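You operate a simulated robot arm through the tools that you are given. There is no shell and no other tool.

You run a simulated robot arm. Do the job below in one go: nothing can be reset, and whatever is moved stays where it is left.

Task
Ease the orange strap and lift the teal gear bag out beside it.
Fine: strap peg into its holder while you lift, then back into the anchor. Set down upright: teal gear bag.

Only the result counts: the job must be done as asked and must still hold three seconds after the hand-in. Knocking over, shifting, dropping, spilling or breaking anything else fails it.

Robot
A 7-joint arm with a two-finger parallel gripper, fixed in place. Base frame: the origin is at the foot of the arm, x ahead of it, y to its left, z up. Lengths are in m, angles in rad, forces in N, time in s.
With the tool pointing down near the work surface it reaches from about 0.42 to 0.9 m from the base axis. Its first joint turns from -2.496 to 2.496 rad. Payload 3 kg.
The tool frame sits at the grasp point between the pads (the TCP): z along the fingers, y along the line on which they close. The tips reach 0.03 m beyond it. Largest opening 0.094 m; finger width 0.028, thickness 0.01; the body of the gripper, 0.05 by 0.096 m, starts 0.055 m behind the TCP.
Orientation is that of the tool frame in the base frame, as a unit quaternion [x, y, z, w]. With the fingers straight down and closing along the base's y, the tool's x points along the base's -x, its y along +y and its z along -z.

Tools
- The arm moves only by the tool nudge_tool. Its argument "targets" is a list of rows, each a list of 6 numbers: the shift along the tool's x, y, z in m, then the turn, a rotation vector about the tool's x, y, z in rad. In form: [[x, y, z, wx, wy, wz], ...]. A call has 1 to 20 rows; each row is the pose to reach, as a shift and turn from the pose commanded when the call began, along the tool's axes at that moment. "jaw" is the finger opening in m, from 0 to 0.094, set as the call begins (left out, the last holds). Each row takes 0.2 s and may step no farther than 0.05 m and 0.15 rad from the row before; otherwise, or with a gripper value out of range, the whole call is refused. A pose out of reach is approached as far as the arm can. The call stops where the force on the tool passes 40 N (or 10 N more than at its start, if that is more) or the arm is blocked; 0.2 s more then pass. Each finger travels about 0.072 m/s and halts on what it meets, pressing with about 23 N; the grip force reading is that of the motor and also rises with nothing between the fingers. The clock runs only during rows and for 0.2 s after the last one: add rows that repeat a pose to give the fingers time. The reply holds the time, the measured pose of the TCP, the force on the tool along the base axes, the opening and the grip force, in the units named above and with some noise, with the torque about the TCP (base axes, N m) and any sound that the robot's microphone picked up.
- Cameras (640 x 400 px; columns grow to the right, rows downward): "scene" is fixed at [0.0505, -0.5013, 1.6121]; the picture's right is [0.56, -0.83, 0.00], its down [-0.45, -0.30, -0.84] and it looks along [0.70, 0.47, -0.54] (base axes); focal length 366 px, centre (320, 200). "wrist" rides on the gripper at [0.076, 0.014, -0.103] in the tool frame; the picture's right is [-0.18, 0.98, 0.00], its down [-0.75, -0.14, -0.64] and it looks along [-0.63, -0.12, 0.77] (tool axes); focal length 243 px, centre (320, 200). There is no depth. A picture from a camera that has moved, and an enlarged one, comes with that camera's place and axes in the base frame and with its lens.
- snapshot(camera): a new picture of that camera. The clock stands still meanwhile.
- close_up(camera, box): a new picture of the part [left, top, right, bottom] of that camera's present view, enlarged. The clock stands still meanwhile.
- finish_job(): hands the job in; it is judged then, once.

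Places have to be worked out from the pictures, the camera data and where the tool is seen. Open the gripper and draw the arm clear of the work before you hand the job in, unless the task says otherwise.

The tools are called after "Call:" as name(argument=value, ...) on one line, values as JSON. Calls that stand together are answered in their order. nudge_tool: Moves the arm, as the interface text tells. Its arguments: {"type":"object","properties":{"targets":{"type":"array","items":{"type":"array","items":{"type":"number"}}},"jaw":{"type":"number"}},"required":["targets"]} The other tools are called the same way: snapshot (camera) takes a picture; close_up (camera, box) takes an enlarged picture of a part of a camera's view; finish_job () hands the job in.

At the start:

```text
clock: 0.0
eef_pos: [0.5459, 0.2778, 1.2185]
tcp_rot: [0.0, 1.0, 0.0, 0.0]
wrist_force: [0.7, -0.1, -0.2]
ft_torque: [-0.01, -0.01, 0.03]
gripper_width: 0.0943
finger_force: 0.1
```

scene: 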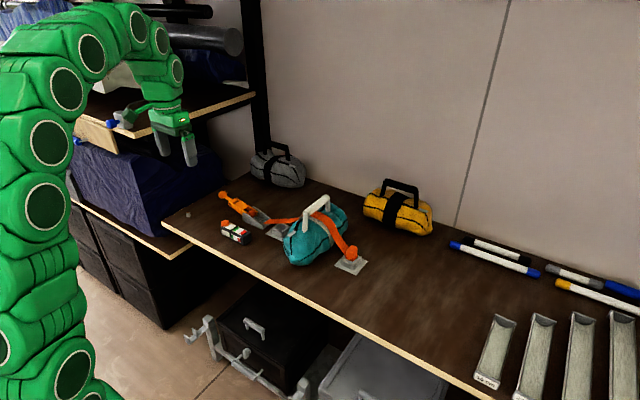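
wrist: 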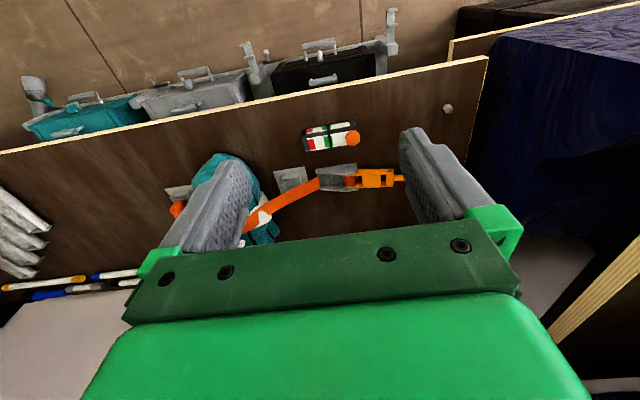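

I'll start with enlarged views of the strap area to understand the anchor, holder and peg.

Call:
close_up(camera="scene", box=[200, 140, 400, 290])

Call:
close_up(camera="scene", box=[270, 180, 390, 280])

Call:
close_up(camera="wrist", box=[150, 100, 430, 260])

```text
2.67 times, centred on (300, 215) of scene
camera zoom: at [0.0505, -0.5013, 1.6121], right [0.56, -0.83, 0.0], down [-0.45, -0.3, -0.84], along [0.7, 0.47, -0.54], focal length 975 px, centre (373, 160)
```

zoom: 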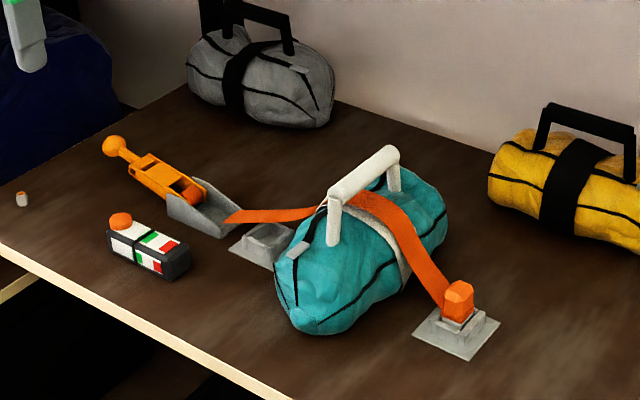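

```text
4.00 times, centred on (330, 230) of scene
camera zoom: at [0.0505, -0.5013, 1.6121], right [0.56, -0.83, 0.0], down [-0.45, -0.3, -0.84], along [0.7, 0.47, -0.54], focal length 1462 px, centre (280, 80)
```

zoom: 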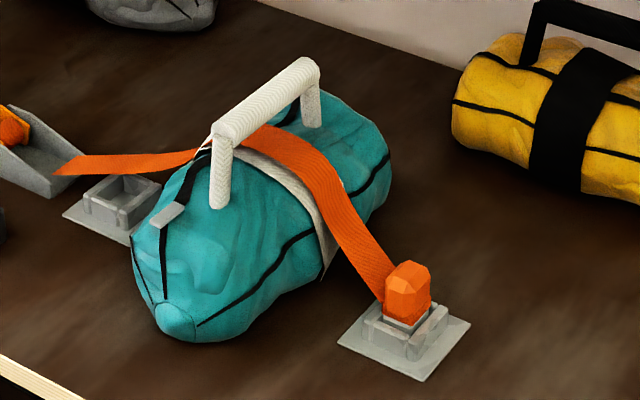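

```text
2.29 times, centred on (290, 180) of wrist
camera zoom: at [0.4692, 0.2916, 1.3207], right [0.18, 0.98, 0.0], down [0.75, -0.14, 0.64], along [0.63, -0.12, -0.77], focal length 555 px, centre (389, 246)
```

zoom: 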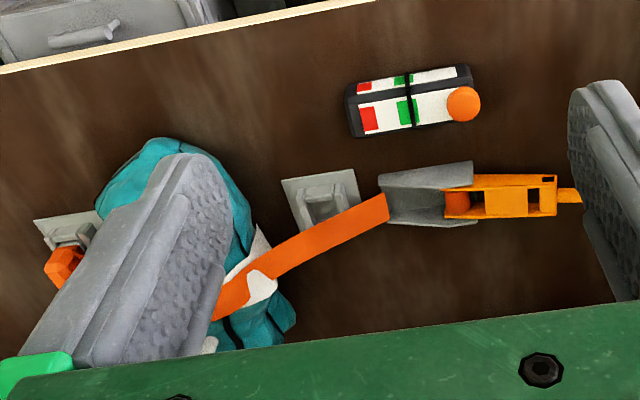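

The teal bag is held by an orange strap that runs from a buckle with a lever, under the bag's handle, to an orange peg in the right-hand anchor. An empty grey holder sits between the buckle and the bag. I'll move the hand sideways at its current height to get a better wrist view.

Call:
nudge_tool(targets=[[0, -0.05, 0, 0, 0, 0], [0, -0.1, 0, 0, 0, 0], [0, -0.15, 0, 0, 0, 0], [0, -0.2, 0, 0, 0, 0], [0, -0.25, 0, 0, 0, 0], [0, -0.25, 0, 0, 0, 0]])

Call:
snapshot(camera="wrist")

Call:
snapshot(camera="scene")

```text
clock: 1.4
eef_pos: [0.5451, 0.0259, 1.2193]
tcp_rot: [0.0, 1.0, 0.001, 0.0]
wrist_force: [0.5, -0.4, 0.2]
ft_torque: [-0.04, 0.01, 0.03]
gripper_width: 0.0938
finger_force: 0.1
```

```text
taken
camera wrist: at [0.4686, 0.0406, 1.3192], right [0.18, 0.98, 0.0], down [0.75, -0.14, 0.64], along [0.63, -0.12, -0.77], focal length 243 px, centre (320, 200)
```

wrist: 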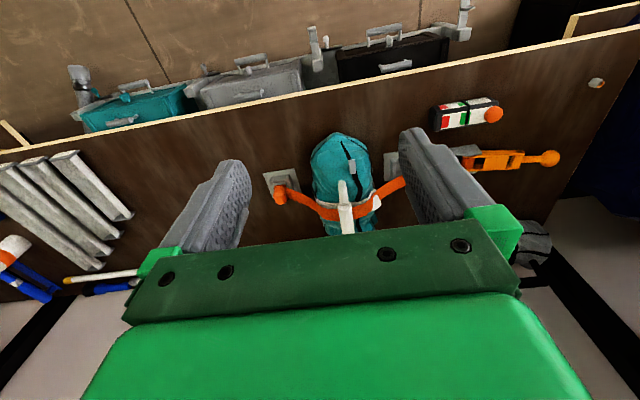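

```text
taken
```

scene: 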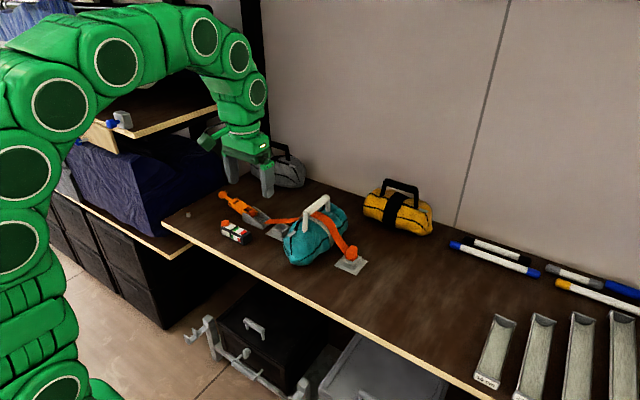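

Call:
close_up(camera="wrist", box=[240, 110, 420, 240])

Call:
close_up(camera="wrist", box=[400, 80, 620, 220])

Call:
close_up(camera="scene", box=[210, 180, 300, 250])

Call:
close_up(camera="scene", box=[280, 190, 370, 275])

```text
3.08 times, centred on (330, 175) of wrist
camera zoom: at [0.4686, 0.0406, 1.3192], right [0.18, 0.98, 0.0], down [0.75, -0.14, 0.64], along [0.63, -0.12, -0.77], focal length 746 px, centre (289, 277)
```

zoom: 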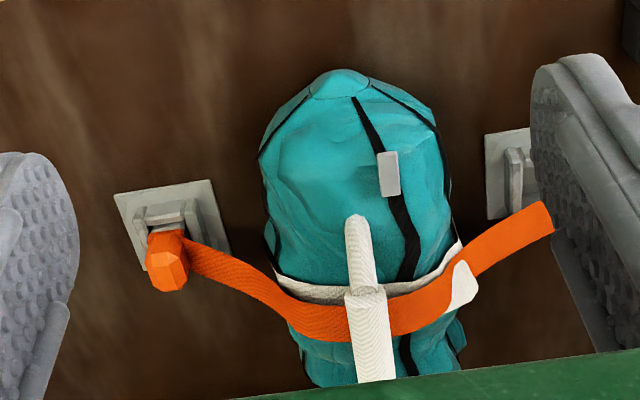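

```text
2.86 times, centred on (510, 150) of wrist
camera zoom: at [0.4686, 0.0406, 1.3192], right [0.18, 0.98, 0.0], down [0.75, -0.14, 0.64], along [0.63, -0.12, -0.77], focal length 693 px, centre (-223, 343)
```

zoom: 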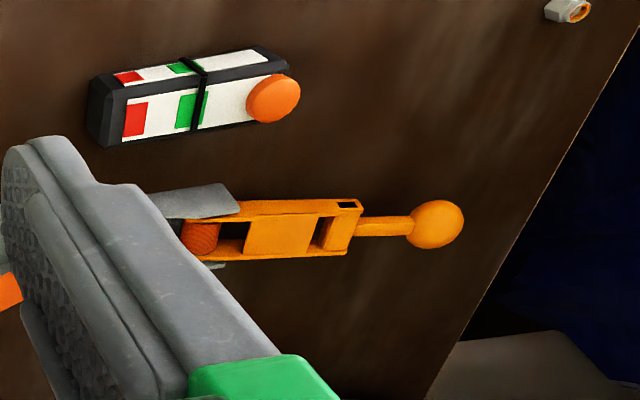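

```text
5.71 times, centred on (255, 215) of scene
camera zoom: at [0.0505, -0.5013, 1.6121], right [0.56, -0.83, 0.0], down [-0.45, -0.3, -0.84], along [0.7, 0.47, -0.54], focal length 2089 px, centre (691, 114)
```

zoom: 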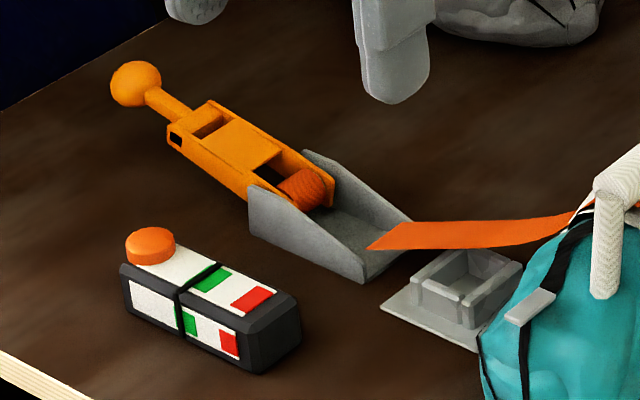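

```text
4.71 times, centred on (325, 232) of scene
camera zoom: at [0.0505, -0.5013, 1.6121], right [0.56, -0.83, 0.0], down [-0.45, -0.3, -0.84], along [0.7, 0.47, -0.54], focal length 1720 px, centre (296, 47)
```

zoom: 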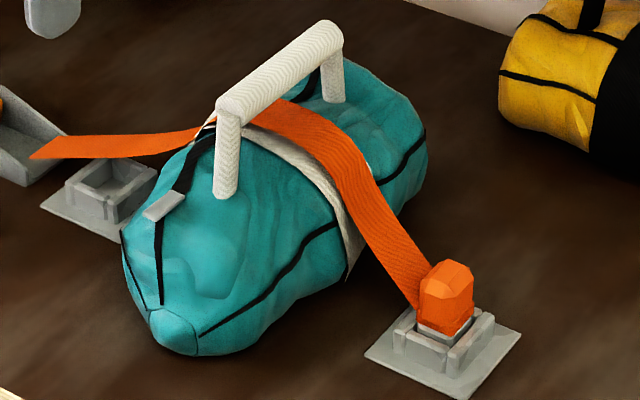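

The table surface works out at about z≈0.853 and the peg anchor at about (0.785, -0.115). Next I'll move over the buckle and lever for a view of that mechanism.

Call:
nudge_tool(targets=[[0.01, 0.05, 0, 0, 0, 0], [0.02, 0.1, 0, 0, 0, 0], [0.03, 0.15, 0, 0, 0, 0], [0.04, 0.2, 0, 0, 0, 0], [0.05, 0.25, 0, 0, 0, 0], [0.05, 0.3, 0, 0, 0, 0], [0.05, 0.3, 0, 0, 0, 0]])

Call:
snapshot(camera="wrist")

Call:
close_up(camera="wrist", box=[240, 100, 420, 240])

```text
refused: row 1 steps farther than a row can; nothing moved
```

```text
taken
camera wrist: at [0.4686, 0.0406, 1.3192], right [0.18, 0.98, 0.0], down [0.75, -0.14, 0.64], along [0.63, -0.12, -0.77], focal length 243 px, centre (320, 200)
```

wrist: 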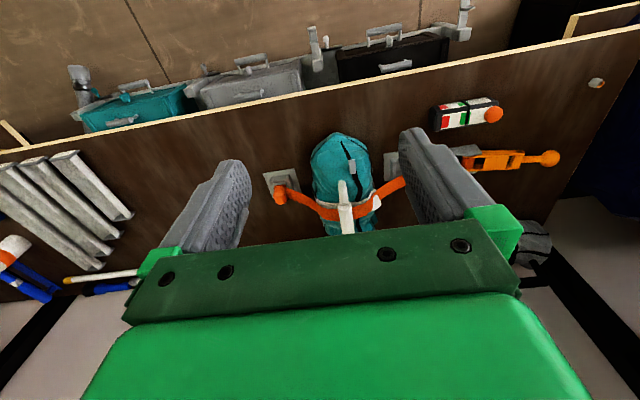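

```text
2.86 times, centred on (330, 170) of wrist
camera zoom: at [0.4686, 0.0406, 1.3192], right [0.18, 0.98, 0.0], down [0.75, -0.14, 0.64], along [0.63, -0.12, -0.77], focal length 693 px, centre (291, 286)
```

zoom: 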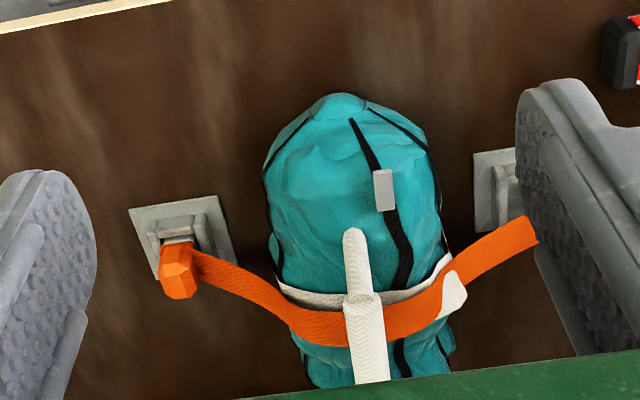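

The first row stepped 0.051 m, so the call was refused. I'll repeat the move with smaller steps.

Call:
nudge_tool(targets=[[0.008, 0.045, 0, 0, 0, 0], [0.016, 0.09, 0, 0, 0, 0], [0.024, 0.135, 0, 0, 0, 0], [0.032, 0.18, 0, 0, 0, 0], [0.04, 0.225, 0, 0, 0, 0], [0.045, 0.27, 0, 0, 0, 0], [0.05, 0.3, 0, 0, 0, 0], [0.05, 0.3, 0, 0, 0, 0]])

Call:
snapshot(camera="wrist")

Call:
close_up(camera="wrist", box=[240, 100, 420, 240])

```text
clock: 3.2
eef_pos: [0.497, 0.3301, 1.2173]
tcp_rot: [0.0, 1.0, 0.0, 0.0]
wrist_force: [-0.1, 0.2, 0.4]
ft_torque: [0.01, 0.01, -0.01]
gripper_width: 0.094
finger_force: 0.0
```

```text
taken
camera wrist: at [0.4203, 0.3442, 1.319], right [0.18, 0.98, 0.0], down [0.75, -0.14, 0.64], along [0.63, -0.12, -0.77], focal length 243 px, centre (320, 200)
```

wrist: 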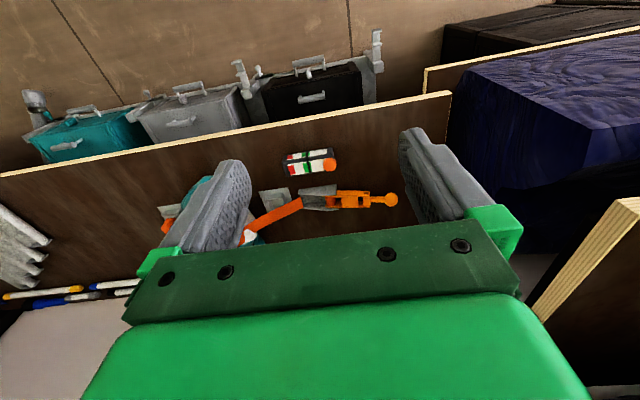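

```text
2.86 times, centred on (330, 170) of wrist
camera zoom: at [0.4203, 0.3442, 1.319], right [0.18, 0.98, 0.0], down [0.75, -0.14, 0.64], along [0.63, -0.12, -0.77], focal length 693 px, centre (291, 286)
```

zoom: 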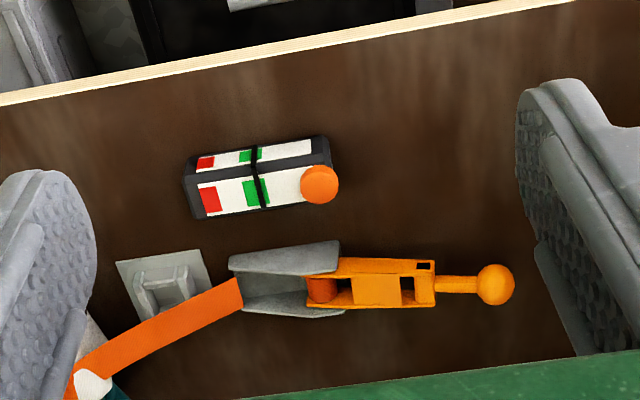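

The lever's ball knob is at about (0.80, 0.44, 0.89) and the buckle body spans y 0.22–0.31. The holder is near (0.789, 0.157) and the bag's handle bar is near z≈0.99. I'll zoom in on the strap under the handle, the peg, the lever and the gauge.

Call:
close_up(camera="scene", box=[295, 190, 345, 225])

Call:
close_up(camera="scene", box=[330, 235, 380, 280])

Call:
close_up(camera="scene", box=[215, 185, 270, 225])

Call:
close_up(camera="scene", box=[215, 210, 260, 245])

Call:
close_up(camera="scene", box=[260, 210, 310, 250])

```text
11.43 times, centred on (320, 208) of scene
camera zoom: at [0.0505, -0.5013, 1.6121], right [0.56, -0.83, 0.0], down [-0.45, -0.3, -0.84], along [0.7, 0.47, -0.54], focal length 4177 px, centre (320, 114)
```

zoom: 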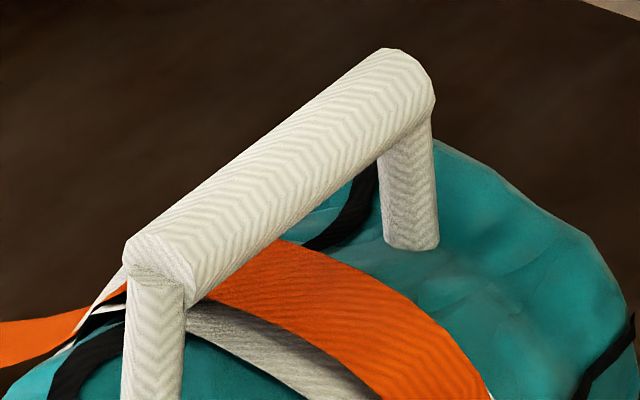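

```text
8.89 times, centred on (355, 258) of scene
camera zoom: at [0.0505, -0.5013, 1.6121], right [0.56, -0.83, 0.0], down [-0.45, -0.3, -0.84], along [0.7, 0.47, -0.54], focal length 3249 px, centre (9, -311)
```

zoom: 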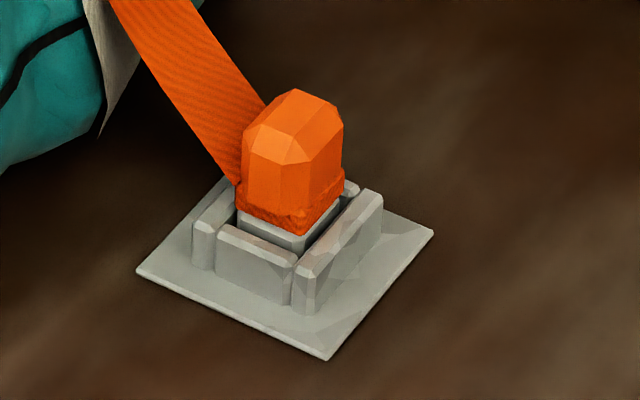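

```text
10.00 times, centred on (242, 205) of scene
camera zoom: at [0.0505, -0.5013, 1.6121], right [0.56, -0.83, 0.0], down [-0.45, -0.3, -0.84], along [0.7, 0.47, -0.54], focal length 3655 px, centre (1095, 150)
```

zoom: 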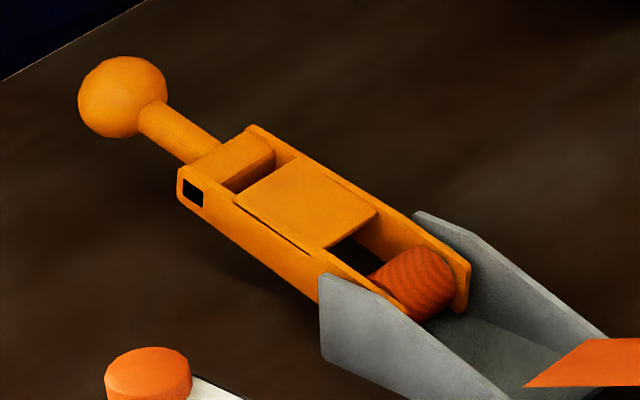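

```text
11.43 times, centred on (238, 228) of scene
camera zoom: at [0.0505, -0.5013, 1.6121], right [0.56, -0.83, 0.0], down [-0.45, -0.3, -0.84], along [0.7, 0.47, -0.54], focal length 4177 px, centre (1263, -114)
```

zoom: 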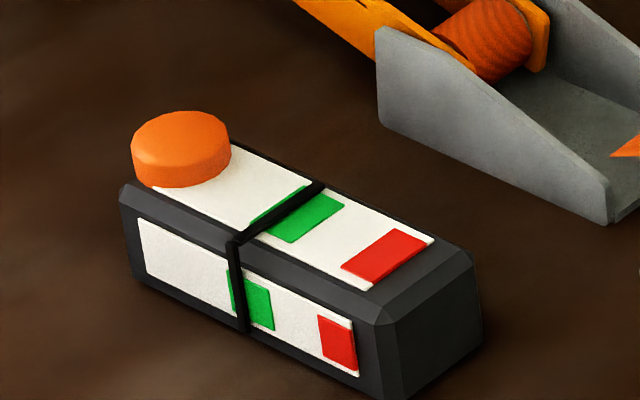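

```text
10.00 times, centred on (285, 230) of scene
camera zoom: at [0.0505, -0.5013, 1.6121], right [0.56, -0.83, 0.0], down [-0.45, -0.3, -0.84], along [0.7, 0.47, -0.54], focal length 3655 px, centre (670, -100)
```

zoom: 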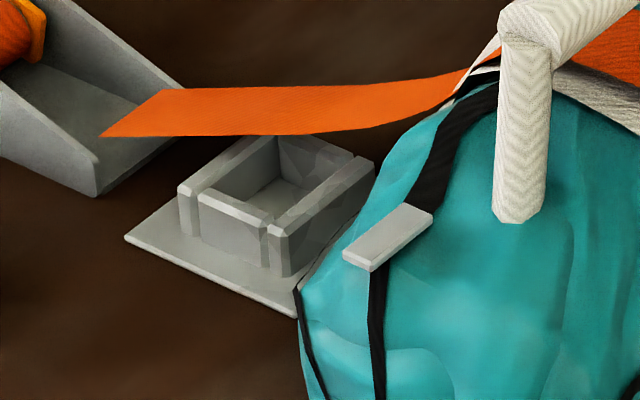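

The box is a tension gauge, with its pointer at the green zone. The strap clearly passes under the handle bar. I'll yaw the hand 90° so the fingers close along base x, which suits both the lever ball and the peg.

Call:
nudge_tool(targets=[[0, 0, 0, 0, 0, -0.14], [0, 0, 0, 0, 0, -0.28], [0, 0, 0, 0, 0, -0.42], [0, 0, 0, 0, 0, -0.56], [0, 0, 0, 0, 0, -0.7], [0, 0, 0, 0, 0, -0.84], [0, 0, 0, 0, 0, -0.98], [0, 0, 0, 0, 0, -1.12], [0, 0, 0, 0, 0, -1.26], [0, 0, 0, 0, 0, -1.4], [0, 0, 0, 0, 0, -1.5708], [0, 0, 0, 0, 0, -1.5708]])

Call:
snapshot(camera="wrist")

Call:
snapshot(camera="scene")

```text
refused: row 11 steps farther than a row can; nothing moved
```

```text
taken
camera wrist: at [0.4203, 0.3442, 1.319], right [0.18, 0.98, 0.0], down [0.75, -0.14, 0.64], along [0.63, -0.12, -0.77], focal length 243 px, centre (320, 200)
```

wrist: 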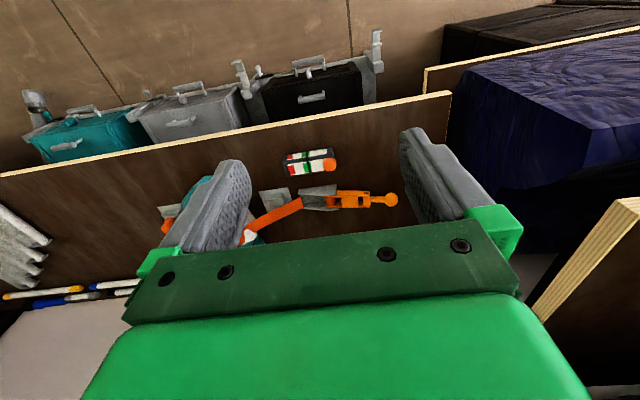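

```text
taken
```

scene: 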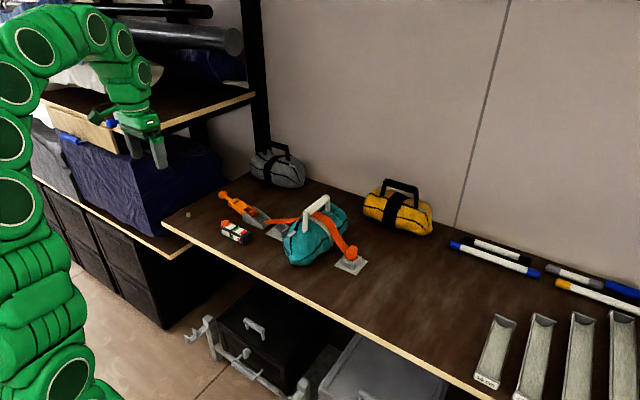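

One step was 0.17 rad, so I'll use smaller increments and shift away from the side shelf as I turn.

Call:
nudge_tool(targets=[[0, -0.01, 0, 0, 0, -0.143], [0, -0.02, 0, 0, 0, -0.286], [0, -0.03, 0, 0, 0, -0.429], [0, -0.04, 0, 0, 0, -0.572], [0, -0.05, 0, 0, 0, -0.715], [0, -0.06, 0, 0, 0, -0.858], [0, -0.07, 0, 0, 0, -1.0], [-0.02, -0.08, 0, 0, 0, -1.143], [-0.04, -0.08, 0, 0, 0, -1.286], [-0.06, -0.08, 0, 0, 0, -1.429], [-0.08, -0.08, 0, 0, 0, -1.5708], [-0.08, -0.08, 0, 0, 0, -1.5708]])

Call:
snapshot(camera="wrist")

Call:
snapshot(camera="scene")

```text
clock: 5.8
eef_pos: [0.5771, 0.2451, 1.219]
tcp_rot: [0.708, -0.707, 0.001, 0.0]
wrist_force: [0.8, -0.3, 0.4]
ft_torque: [0.01, 0.0, 0.0]
gripper_width: 0.0939
finger_force: 0.0
```

```text
taken
camera wrist: at [0.561, 0.1705, 1.3193], right [-0.98, 0.18, 0.0], down [0.14, 0.75, 0.64], along [0.12, 0.63, -0.77], focal length 243 px, centre (320, 200)
```

wrist: 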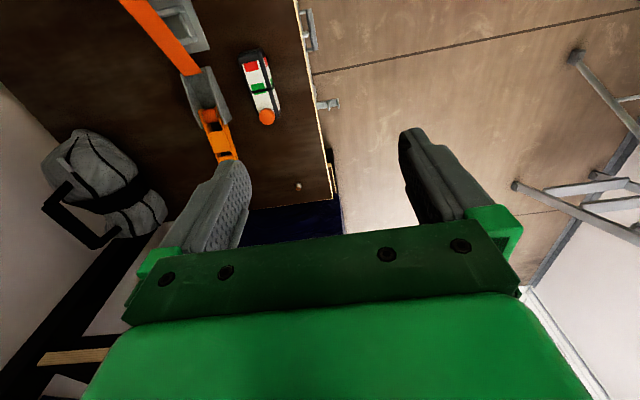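

```text
taken
```

scene: 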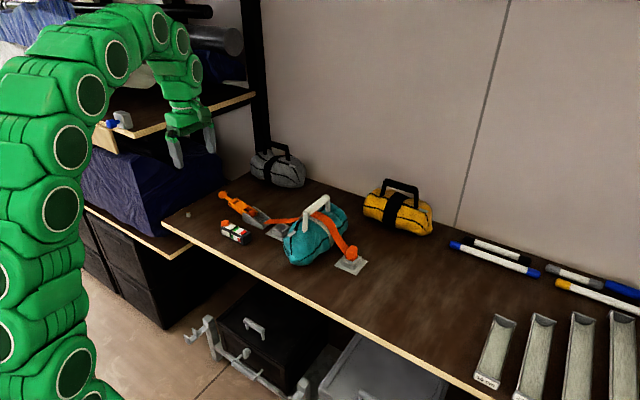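

The hand now closes along base x with the camera on the -y side. I'll move over the lever at a safe height and look at it.

Call:
nudge_tool(targets=[[-0.009, -0.037, 0.017, 0, 0, 0], [-0.018, -0.074, 0.034, 0, 0, 0], [-0.027, -0.111, 0.05, 0, 0, 0], [-0.036, -0.148, 0.067, 0, 0, 0], [-0.045, -0.185, 0.083, 0, 0, 0], [-0.055, -0.223, 0.1, 0, 0, 0], [-0.055, -0.223, 0.1, 0, 0, 0]])

Call:
snapshot(camera="wrist")

Call:
snapshot(camera="scene")

```text
clock: 7.4
eef_pos: [0.7723, 0.294, 1.1296]
tcp_rot: [0.707, -0.707, 0.0, 0.001]
wrist_force: [0.5, 0.9, -0.8]
ft_torque: [0.03, -0.02, 0.03]
gripper_width: 0.0938
finger_force: 0.1
out of reach, approached as far as the arm can: row 6, 7
```

```text
taken
camera wrist: at [0.7566, 0.2181, 1.2315], right [-0.98, 0.18, 0.0], down [0.14, 0.75, 0.64], along [0.12, 0.63, -0.77], focal length 243 px, centre (320, 200)
```

wrist: 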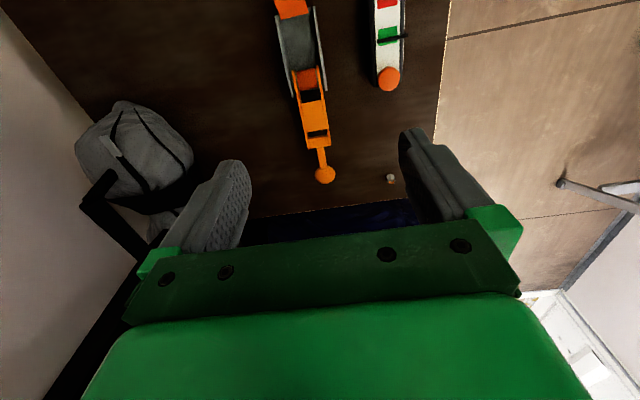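

```text
taken
```

scene: 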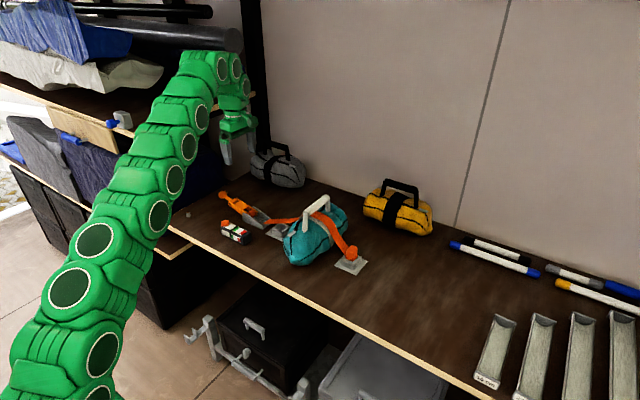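

The ball is at about (0.795, 0.44, 0.895), near the reach limit, so I'll need to tilt the fingers outward toward +y. I'll take a close view of the lever from here first.

Call:
close_up(camera="wrist", box=[240, 80, 400, 200])

Call:
close_up(camera="wrist", box=[240, 0, 420, 120])

```text
3.33 times, centred on (320, 140) of wrist
camera zoom: at [0.7566, 0.2181, 1.2315], right [-0.98, 0.18, 0.0], down [0.14, 0.75, 0.64], along [0.12, 0.63, -0.77], focal length 809 px, centre (320, 400)
```

zoom: 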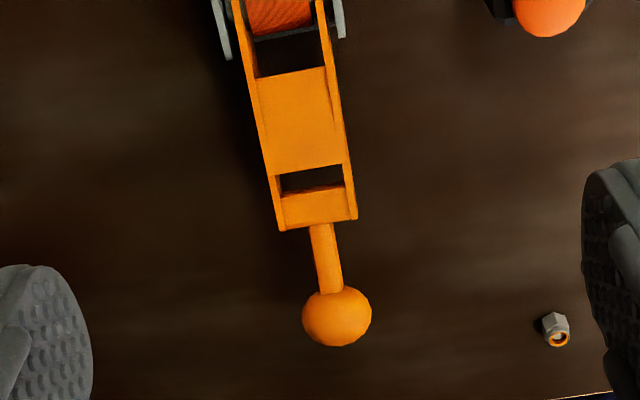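

```text
3.33 times, centred on (330, 60) of wrist
camera zoom: at [0.7566, 0.2181, 1.2315], right [-0.98, 0.18, 0.0], down [0.14, 0.75, 0.64], along [0.12, 0.63, -0.77], focal length 809 px, centre (287, 667)
```

zoom: 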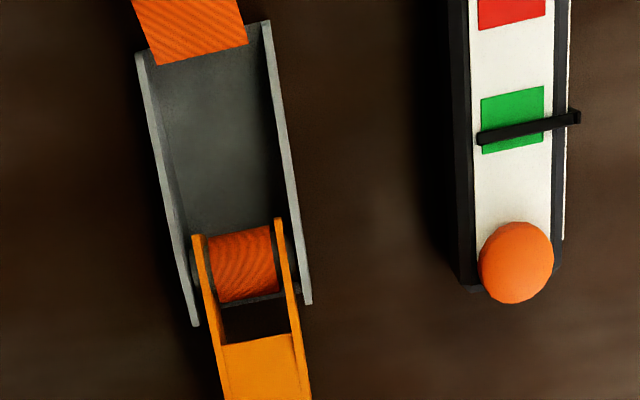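

The ball is at about (0.789, 0.444, 0.892) and the lever pivots at the spool near (y 0.30, z 0.87). I'll tilt the fingers about 0.5 rad toward +y to gain reach, then check the pose.

Call:
nudge_tool(targets=[[0, 0, 0.01, 0, -0.125, 0], [0, 0, 0.02, 0, -0.25, 0], [0, 0, 0.03, 0, -0.375, 0], [0, 0, 0.03, 0, -0.5, 0], [0, 0, 0.03, 0, -0.5, 0]])

Call:
snapshot(camera="wrist")

```text
clock: 8.6
eef_pos: [0.7721, 0.2939, 1.1005]
tcp_rot: [0.686, -0.685, -0.174, -0.175]
wrist_force: [0.2, 0.3, 0.6]
ft_torque: [0.0, 0.01, 0.0]
gripper_width: 0.0939
finger_force: 0.0
```

```text
taken
camera wrist: at [0.7575, 0.1781, 1.1529], right [-0.98, 0.16, 0.09], down [0.14, 0.35, 0.93], along [0.12, 0.92, -0.37], focal length 243 px, centre (320, 200)
```

wrist: 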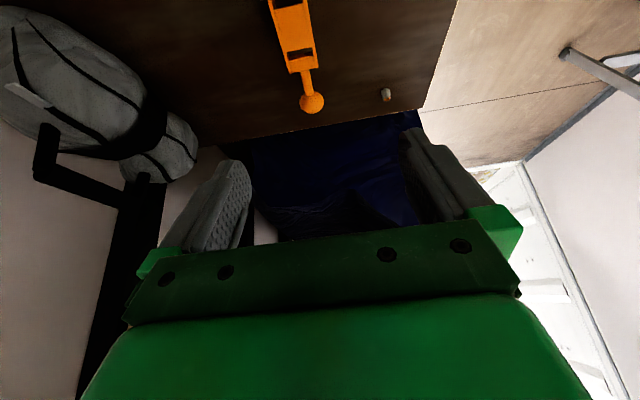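

Tilting worked, and the knob is consistent with (0.789, 0.441, 0.897). I'll line up sideways and go part of the way in along the tool axis, then check again.

Call:
nudge_tool(targets=[[-0.0157, -0.0085, 0.035, 0, 0, 0], [-0.0314, -0.017, 0.07, 0, 0, 0], [-0.0314, -0.017, 0.11, 0, 0, 0], [-0.0314, -0.017, 0.15, 0, 0, 0], [-0.0314, -0.017, 0.15, 0, 0, 0]])

Call:
snapshot(camera="wrist")

Call:
close_up(camera="scene", box=[180, 130, 300, 230])

```text
clock: 9.8
eef_pos: [0.7887, 0.3943, 0.9812]
tcp_rot: [-0.685, 0.685, 0.175, 0.176]
wrist_force: [-0.4, 0.2, 0.0]
ft_torque: [0.01, -0.01, 0.03]
gripper_width: 0.0941
finger_force: 0.0
```

```text
taken
camera wrist: at [0.7735, 0.28, 1.0338], right [-0.98, 0.16, 0.09], down [0.14, 0.35, 0.92], along [0.12, 0.92, -0.37], focal length 243 px, centre (320, 200)
```

wrist: 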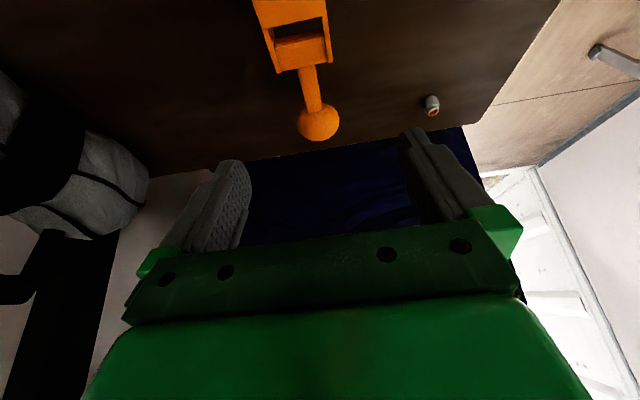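

```text
4.00 times, centred on (240, 180) of scene
camera zoom: at [0.0505, -0.5013, 1.6121], right [0.56, -0.83, 0.0], down [-0.45, -0.3, -0.84], along [0.7, 0.47, -0.54], focal length 1462 px, centre (640, 280)
```

zoom: 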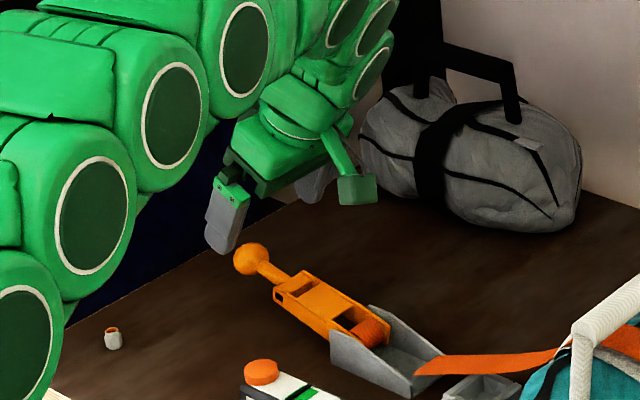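

The knob refines to (0.789, 0.438, 0.902), and my tool axis already passes through it. I'll advance 0.087 m along the tool axis with the jaw open.

Call:
nudge_tool(targets=[[0, 0, 0.03, 0, 0, 0], [0, 0, 0.06, 0, 0, 0], [0, 0, 0.087, 0, 0, 0], [0, 0, 0.087, 0, 0, 0]])

Call:
snapshot(camera="wrist")

Call:
close_up(camera="scene", box=[180, 150, 280, 230])

```text
clock: 10.8
eef_pos: [0.788, 0.4346, 0.9072]
tcp_rot: [-0.684, 0.686, 0.175, 0.175]
wrist_force: [-0.2, -1.0, -0.2]
ft_torque: [0.01, -0.01, 0.01]
gripper_width: 0.0941
finger_force: 0.1
```

```text
taken
camera wrist: at [0.7735, 0.3202, 0.9602], right [-0.98, 0.16, 0.09], down [0.14, 0.35, 0.92], along [0.12, 0.92, -0.37], focal length 243 px, centre (320, 200)
```

wrist: 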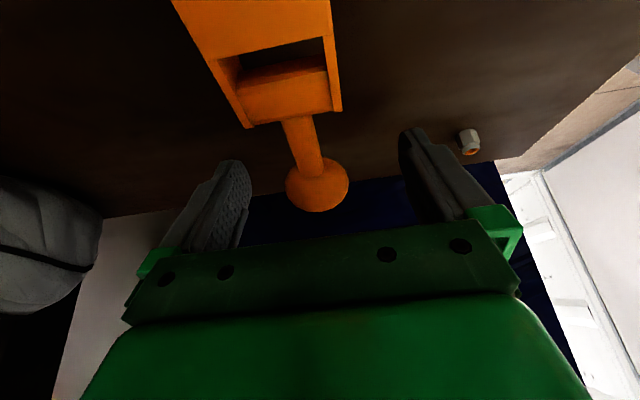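

```text
5.00 times, centred on (230, 190) of scene
camera zoom: at [0.0505, -0.5013, 1.6121], right [0.56, -0.83, 0.0], down [-0.45, -0.3, -0.84], along [0.7, 0.47, -0.54], focal length 1828 px, centre (770, 250)
```

zoom: 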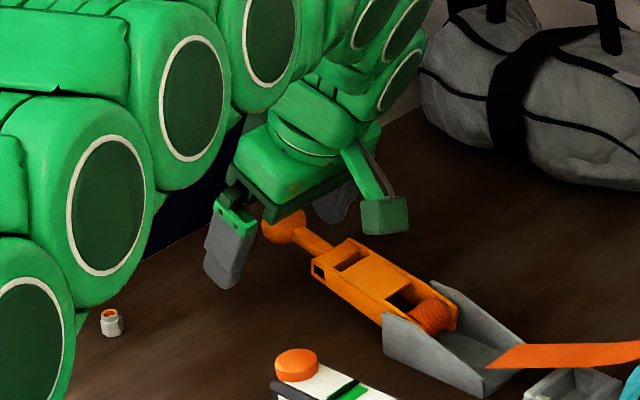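

The knob is at pixel (317, 186) and the TCP projects to (320, 187), so it lies between the pads. I'll close on it.

Call:
nudge_tool(targets=[[0, 0, 0, 0, 0, 0], [0, 0, 0, 0, 0, 0], [0, 0, 0, 0, 0, 0], [0, 0, 0, 0, 0, 0]], jaw=0.0)

Call:
close_up(camera="scene", box=[180, 150, 280, 250])

Call:
snapshot(camera="wrist")

```text
clock: 11.8
eef_pos: [0.7899, 0.4357, 0.9081]
tcp_rot: [-0.684, 0.686, 0.174, 0.177]
wrist_force: [33.9, 10.3, -3.2]
ft_torque: [0.43, -0.13, 0.01]
gripper_width: 0.0294
finger_force: 44.6
```

```text
4.00 times, centred on (230, 200) of scene
camera zoom: at [0.0505, -0.5013, 1.6121], right [0.56, -0.83, 0.0], down [-0.45, -0.3, -0.84], along [0.7, 0.47, -0.54], focal length 1462 px, centre (680, 200)
```

zoom: 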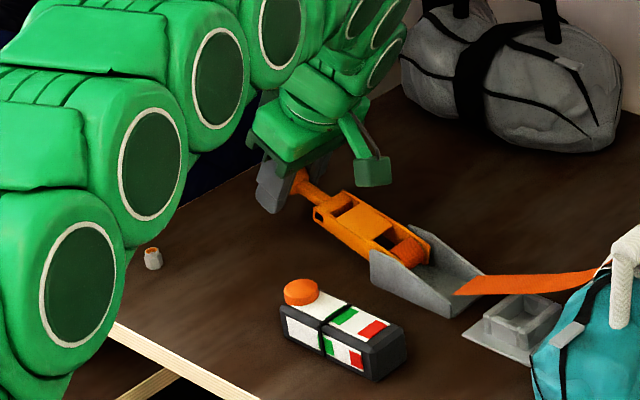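

```text
taken
camera wrist: at [0.7746, 0.32, 0.9606], right [-0.98, 0.16, 0.09], down [0.14, 0.35, 0.93], along [0.12, 0.92, -0.37], focal length 243 px, centre (320, 200)
```

wrist: 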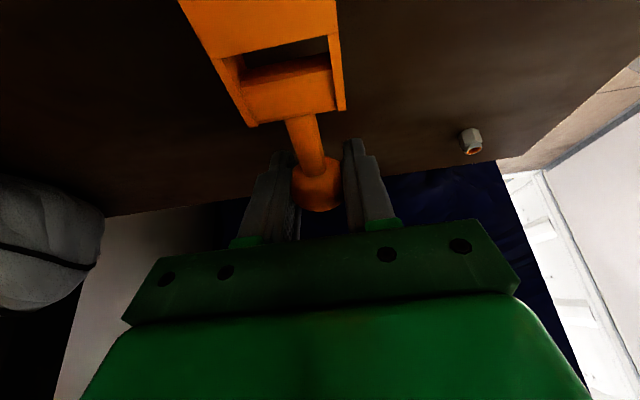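

The ball is gripped with the jaw at 0.029 m, but a 34 N side force in +x shows I'm a few mm off centre. I'll shift the hand slightly toward +x to relieve it.

Call:
nudge_tool(targets=[[0, -0.002, 0, 0, 0, 0], [0, -0.004, 0, 0, 0, 0], [0, -0.004, 0, 0, 0, 0]])

```text
clock: 12.7
eef_pos: [0.7914, 0.4366, 0.9079]
tcp_rot: [0.686, -0.684, -0.176, -0.172]
wrist_force: [-15.9, -12.2, 6.8]
ft_torque: [0.29, 0.03, 0.07]
gripper_width: 0.0293
finger_force: 44.8
stopped in row 3: the force on the tool passed its limit at 48 N (the readings are from after the stop); the commanded pose is now the measured one
```

The force flipped sign and is now -16 N, so the offset is about 1 mm or less. I'll hold still to read the steady force.

Call:
nudge_tool(targets=[[0, 0.0005, 0, 0, 0, 0], [0, 0.0005, 0, 0, 0, 0]])

Call:
close_up(camera="scene", box=[180, 150, 280, 250])

```text
clock: 13.3
eef_pos: [0.7906, 0.4364, 0.9082]
tcp_rot: [0.686, -0.684, -0.176, -0.172]
wrist_force: [-10.8, -12.6, 10.7]
ft_torque: [-0.23, 0.03, 0.05]
gripper_width: 0.0294
finger_force: 45.2
```

```text
4.00 times, centred on (230, 200) of scene
camera zoom: at [0.0505, -0.5013, 1.6121], right [0.56, -0.83, 0.0], down [-0.45, -0.3, -0.84], along [0.7, 0.47, -0.54], focal length 1462 px, centre (680, 200)
```

zoom: 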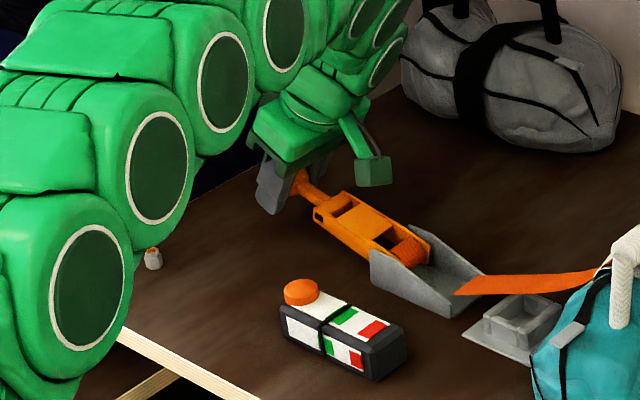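

The gauge pointer is unchanged and the residual forces are small. I'll now raise the lever along an arc about the spool axis (r≈0.143 m), in small steps with force checks.

Call:
nudge_tool(targets=[[-0.0012, 0, -0.0048, 0, 0, 0], [-0.0023, 0, -0.0097, 0, 0, 0], [-0.0023, 0, -0.0097, 0, 0, 0]])

Call:
close_up(camera="scene", box=[180, 150, 280, 250])

```text
clock: 14.1
eef_pos: [0.7917, 0.4336, 0.9161]
tcp_rot: [0.686, -0.685, -0.176, -0.172]
wrist_force: [12.3, 5.9, -11.6]
ft_torque: [1.3, 0.0, -0.05]
gripper_width: 0.0292
finger_force: 45.2
```

```text
4.00 times, centred on (230, 200) of scene
camera zoom: at [0.0505, -0.5013, 1.6121], right [0.56, -0.83, 0.0], down [-0.45, -0.3, -0.84], along [0.7, 0.47, -0.54], focal length 1462 px, centre (680, 200)
```

zoom: 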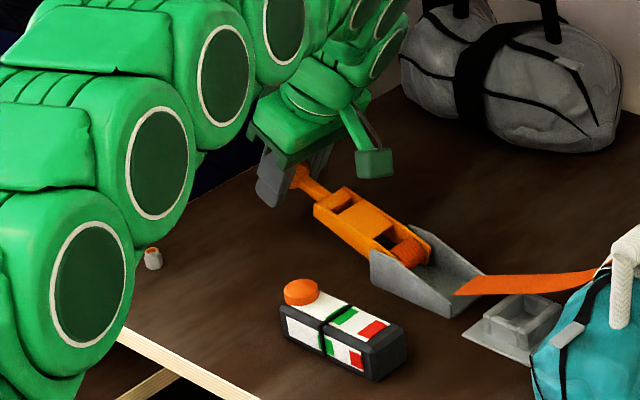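

The lever is following the hand with moderate forces. I'll continue the arc.

Call:
nudge_tool(targets=[[-0.001, 0, -0.0067, 0, 0, 0], [-0.0019, 0, -0.0134, 0, 0, 0], [-0.0022, 0, -0.0203, 0, 0, 0], [-0.0024, 0, -0.0272, 0, 0, 0], [-0.0024, 0, -0.0272, 0, 0, 0]])

Call:
close_up(camera="scene", box=[180, 150, 280, 250])

```text
clock: 15.3
eef_pos: [0.7907, 0.4232, 0.9416]
tcp_rot: [0.686, -0.684, -0.177, -0.171]
wrist_force: [19.2, 5.9, -7.4]
ft_torque: [0.76, -0.06, -0.02]
gripper_width: 0.0292
finger_force: 45.2
```

```text
4.00 times, centred on (230, 200) of scene
camera zoom: at [0.0505, -0.5013, 1.6121], right [0.56, -0.83, 0.0], down [-0.45, -0.3, -0.84], along [0.7, 0.47, -0.54], focal length 1462 px, centre (680, 200)
```

zoom: 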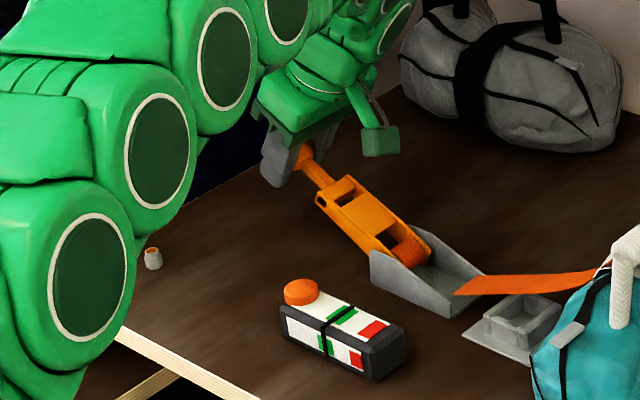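

The gauge pointer appears to have moved. I'll zoom in on it before going any further.

Call:
close_up(camera="scene", box=[215, 210, 260, 245])

Call:
close_up(camera="scene", box=[220, 170, 380, 280])

```text
11.43 times, centred on (238, 228) of scene
camera zoom: at [0.0505, -0.5013, 1.6121], right [0.56, -0.83, 0.0], down [-0.45, -0.3, -0.84], along [0.7, 0.47, -0.54], focal length 4177 px, centre (1263, -114)
```

zoom: 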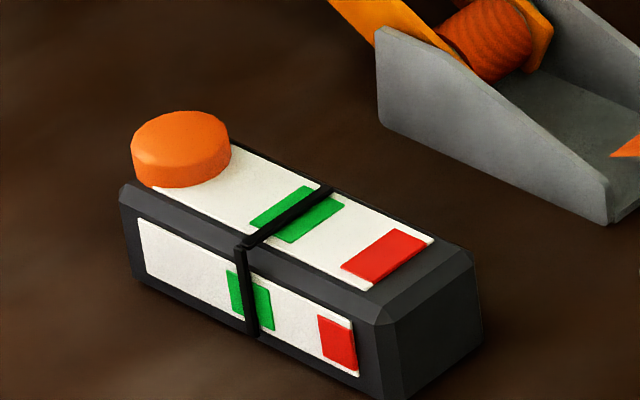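

```text
3.64 times, centred on (300, 225) of scene
camera zoom: at [0.0505, -0.5013, 1.6121], right [0.56, -0.83, 0.0], down [-0.45, -0.3, -0.84], along [0.7, 0.47, -0.54], focal length 1329 px, centre (393, 109)
```

zoom: 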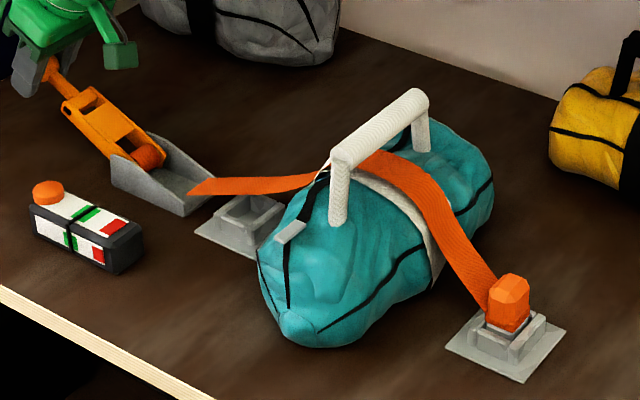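

The pointer moved from the low edge to about the middle of the green band for 16° of lift. The red zone is still far, so I'll continue slowly to about 45° and see which way it trends.

Call:
nudge_tool(targets=[[0.0007, -0.0005, -0.0095, 0, 0, 0], [0.0015, -0.001, -0.0191, 0, 0, 0], [0.0034, -0.001, -0.0288, 0, 0, 0], [0.0058, -0.001, -0.0385, 0, 0, 0], [0.0058, -0.001, -0.0385, 0, 0, 0]])

Call:
close_up(camera="scene", box=[215, 210, 260, 245])

Call:
close_up(camera="scene", box=[200, 150, 380, 280])

```text
clock: 16.5
eef_pos: [0.7909, 0.4007, 0.9744]
tcp_rot: [0.686, -0.684, -0.177, -0.172]
wrist_force: [-27.7, 10.4, -6.9]
ft_torque: [1.07, 0.23, 0.11]
gripper_width: 0.0292
finger_force: 45.1
```

```text
11.43 times, centred on (238, 228) of scene
camera zoom: at [0.0505, -0.5013, 1.6121], right [0.56, -0.83, 0.0], down [-0.45, -0.3, -0.84], along [0.7, 0.47, -0.54], focal length 4177 px, centre (1263, -114)
```

zoom: 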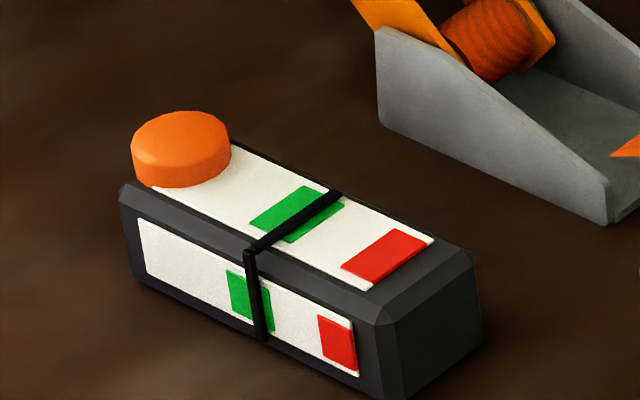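

```text
3.08 times, centred on (290, 215) of scene
camera zoom: at [0.0505, -0.5013, 1.6121], right [0.56, -0.83, 0.0], down [-0.45, -0.3, -0.84], along [0.7, 0.47, -0.54], focal length 1125 px, centre (412, 154)
```

zoom: 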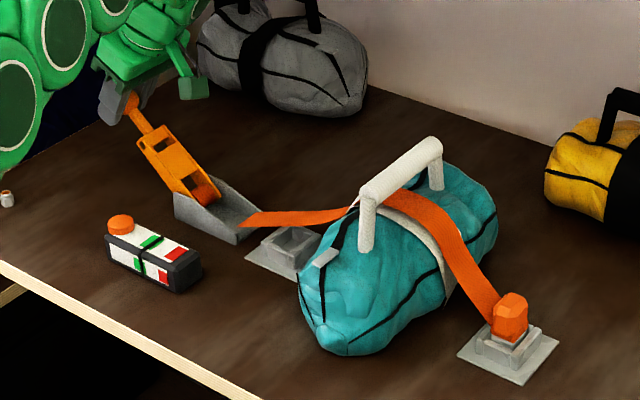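

The pointer is now at the red-side edge of green. I'll compare the strap's sag with my first pictures, using the same framing, to see whether it is tightening or loosening.

Call:
close_up(camera="scene", box=[260, 210, 310, 250])

Call:
close_up(camera="scene", box=[295, 190, 345, 225])

Call:
close_up(camera="scene", box=[330, 235, 380, 280])

Call:
close_up(camera="scene", box=[270, 180, 390, 280])

```text
10.00 times, centred on (285, 230) of scene
camera zoom: at [0.0505, -0.5013, 1.6121], right [0.56, -0.83, 0.0], down [-0.45, -0.3, -0.84], along [0.7, 0.47, -0.54], focal length 3655 px, centre (670, -100)
```

zoom: 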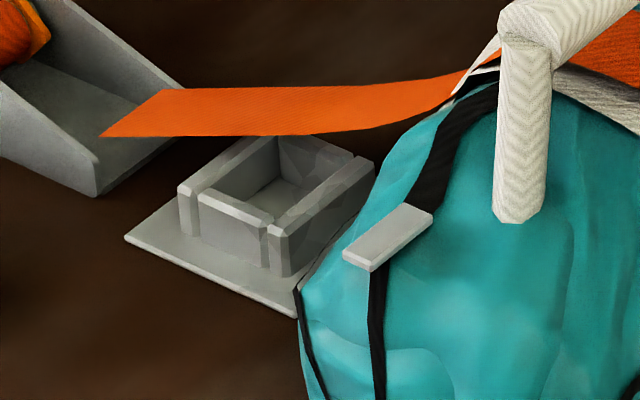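

```text
11.43 times, centred on (320, 208) of scene
camera zoom: at [0.0505, -0.5013, 1.6121], right [0.56, -0.83, 0.0], down [-0.45, -0.3, -0.84], along [0.7, 0.47, -0.54], focal length 4177 px, centre (320, 114)
```

zoom: 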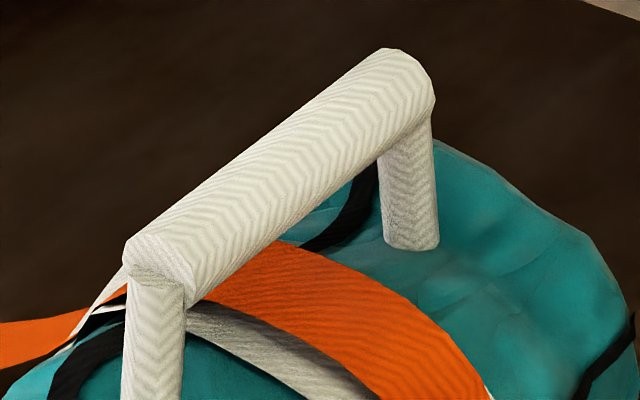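

```text
8.89 times, centred on (355, 258) of scene
camera zoom: at [0.0505, -0.5013, 1.6121], right [0.56, -0.83, 0.0], down [-0.45, -0.3, -0.84], along [0.7, 0.47, -0.54], focal length 3249 px, centre (9, -311)
```

zoom: 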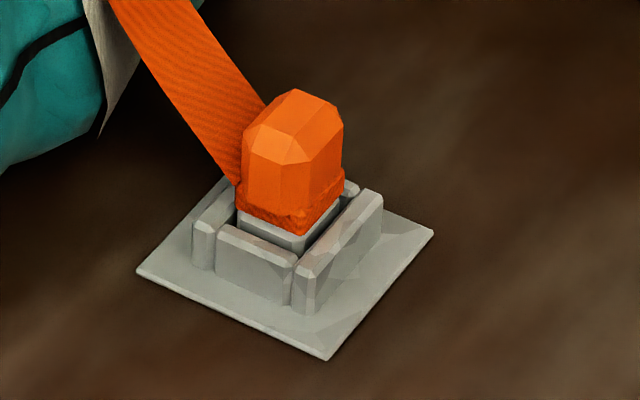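

```text
4.00 times, centred on (330, 230) of scene
camera zoom: at [0.0505, -0.5013, 1.6121], right [0.56, -0.83, 0.0], down [-0.45, -0.3, -0.84], along [0.7, 0.47, -0.54], focal length 1462 px, centre (280, 80)
```

zoom: 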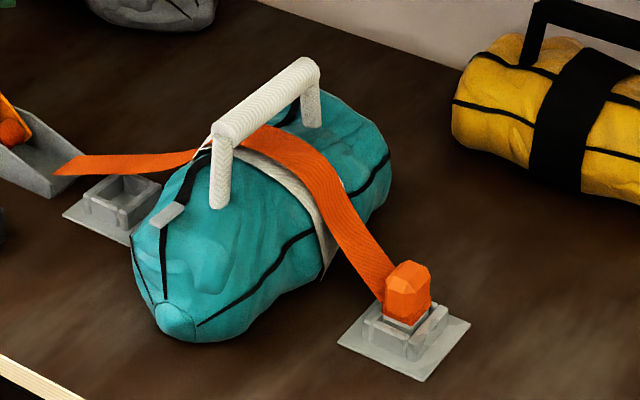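

The drawn strap doesn't change, so the gauge is my only evidence. Raising the lever pushes the reading toward red, which means tightening. I'll bring the lever back down along the same arc and see what the gauge does at and below its start angle.

Call:
nudge_tool(targets=[[-0.0024, 0.0006, 0.0097, 0, 0, 0], [-0.0043, 0.0006, 0.0194, 0, 0, 0], [-0.0053, 0.0006, 0.029, 0, 0, 0], [-0.0058, 0.0006, 0.0385, 0, 0, 0], [-0.0056, 0.0006, 0.0454, 0, 0, 0], [-0.0053, 0.0006, 0.0523, 0, 0, 0], [-0.0044, 0.0006, 0.059, 0, 0, 0], [-0.0034, 0.0006, 0.0657, 0, 0, 0], [-0.0034, 0.0006, 0.0657, 0, 0, 0]])

Call:
close_up(camera="scene", box=[215, 210, 260, 245])

```text
clock: 16.8
eef_pos: [0.791, 0.4007, 0.9733]
tcp_rot: [0.686, -0.684, -0.176, -0.172]
wrist_force: [-14.0, -3.8, 3.5]
ft_torque: [-0.61, 0.04, 0.04]
gripper_width: 0.0291
finger_force: 45.0
stopped in row 1: the force on the tool passed its limit at 42 N (the readings are from after the stop); the commanded pose is now the measured one
```

```text
11.43 times, centred on (238, 228) of scene
camera zoom: at [0.0505, -0.5013, 1.6121], right [0.56, -0.83, 0.0], down [-0.45, -0.3, -0.84], along [0.7, 0.47, -0.54], focal length 4177 px, centre (1263, -114)
```

zoom: 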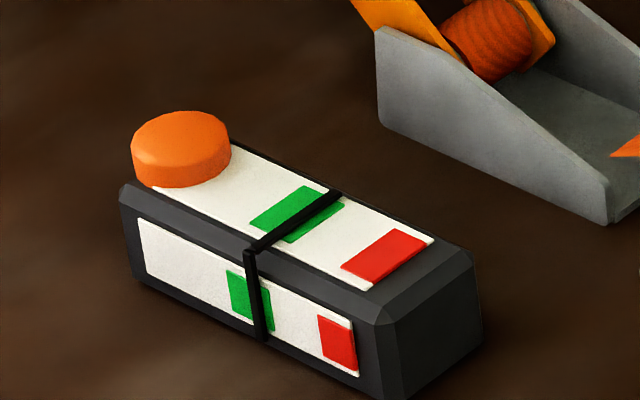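

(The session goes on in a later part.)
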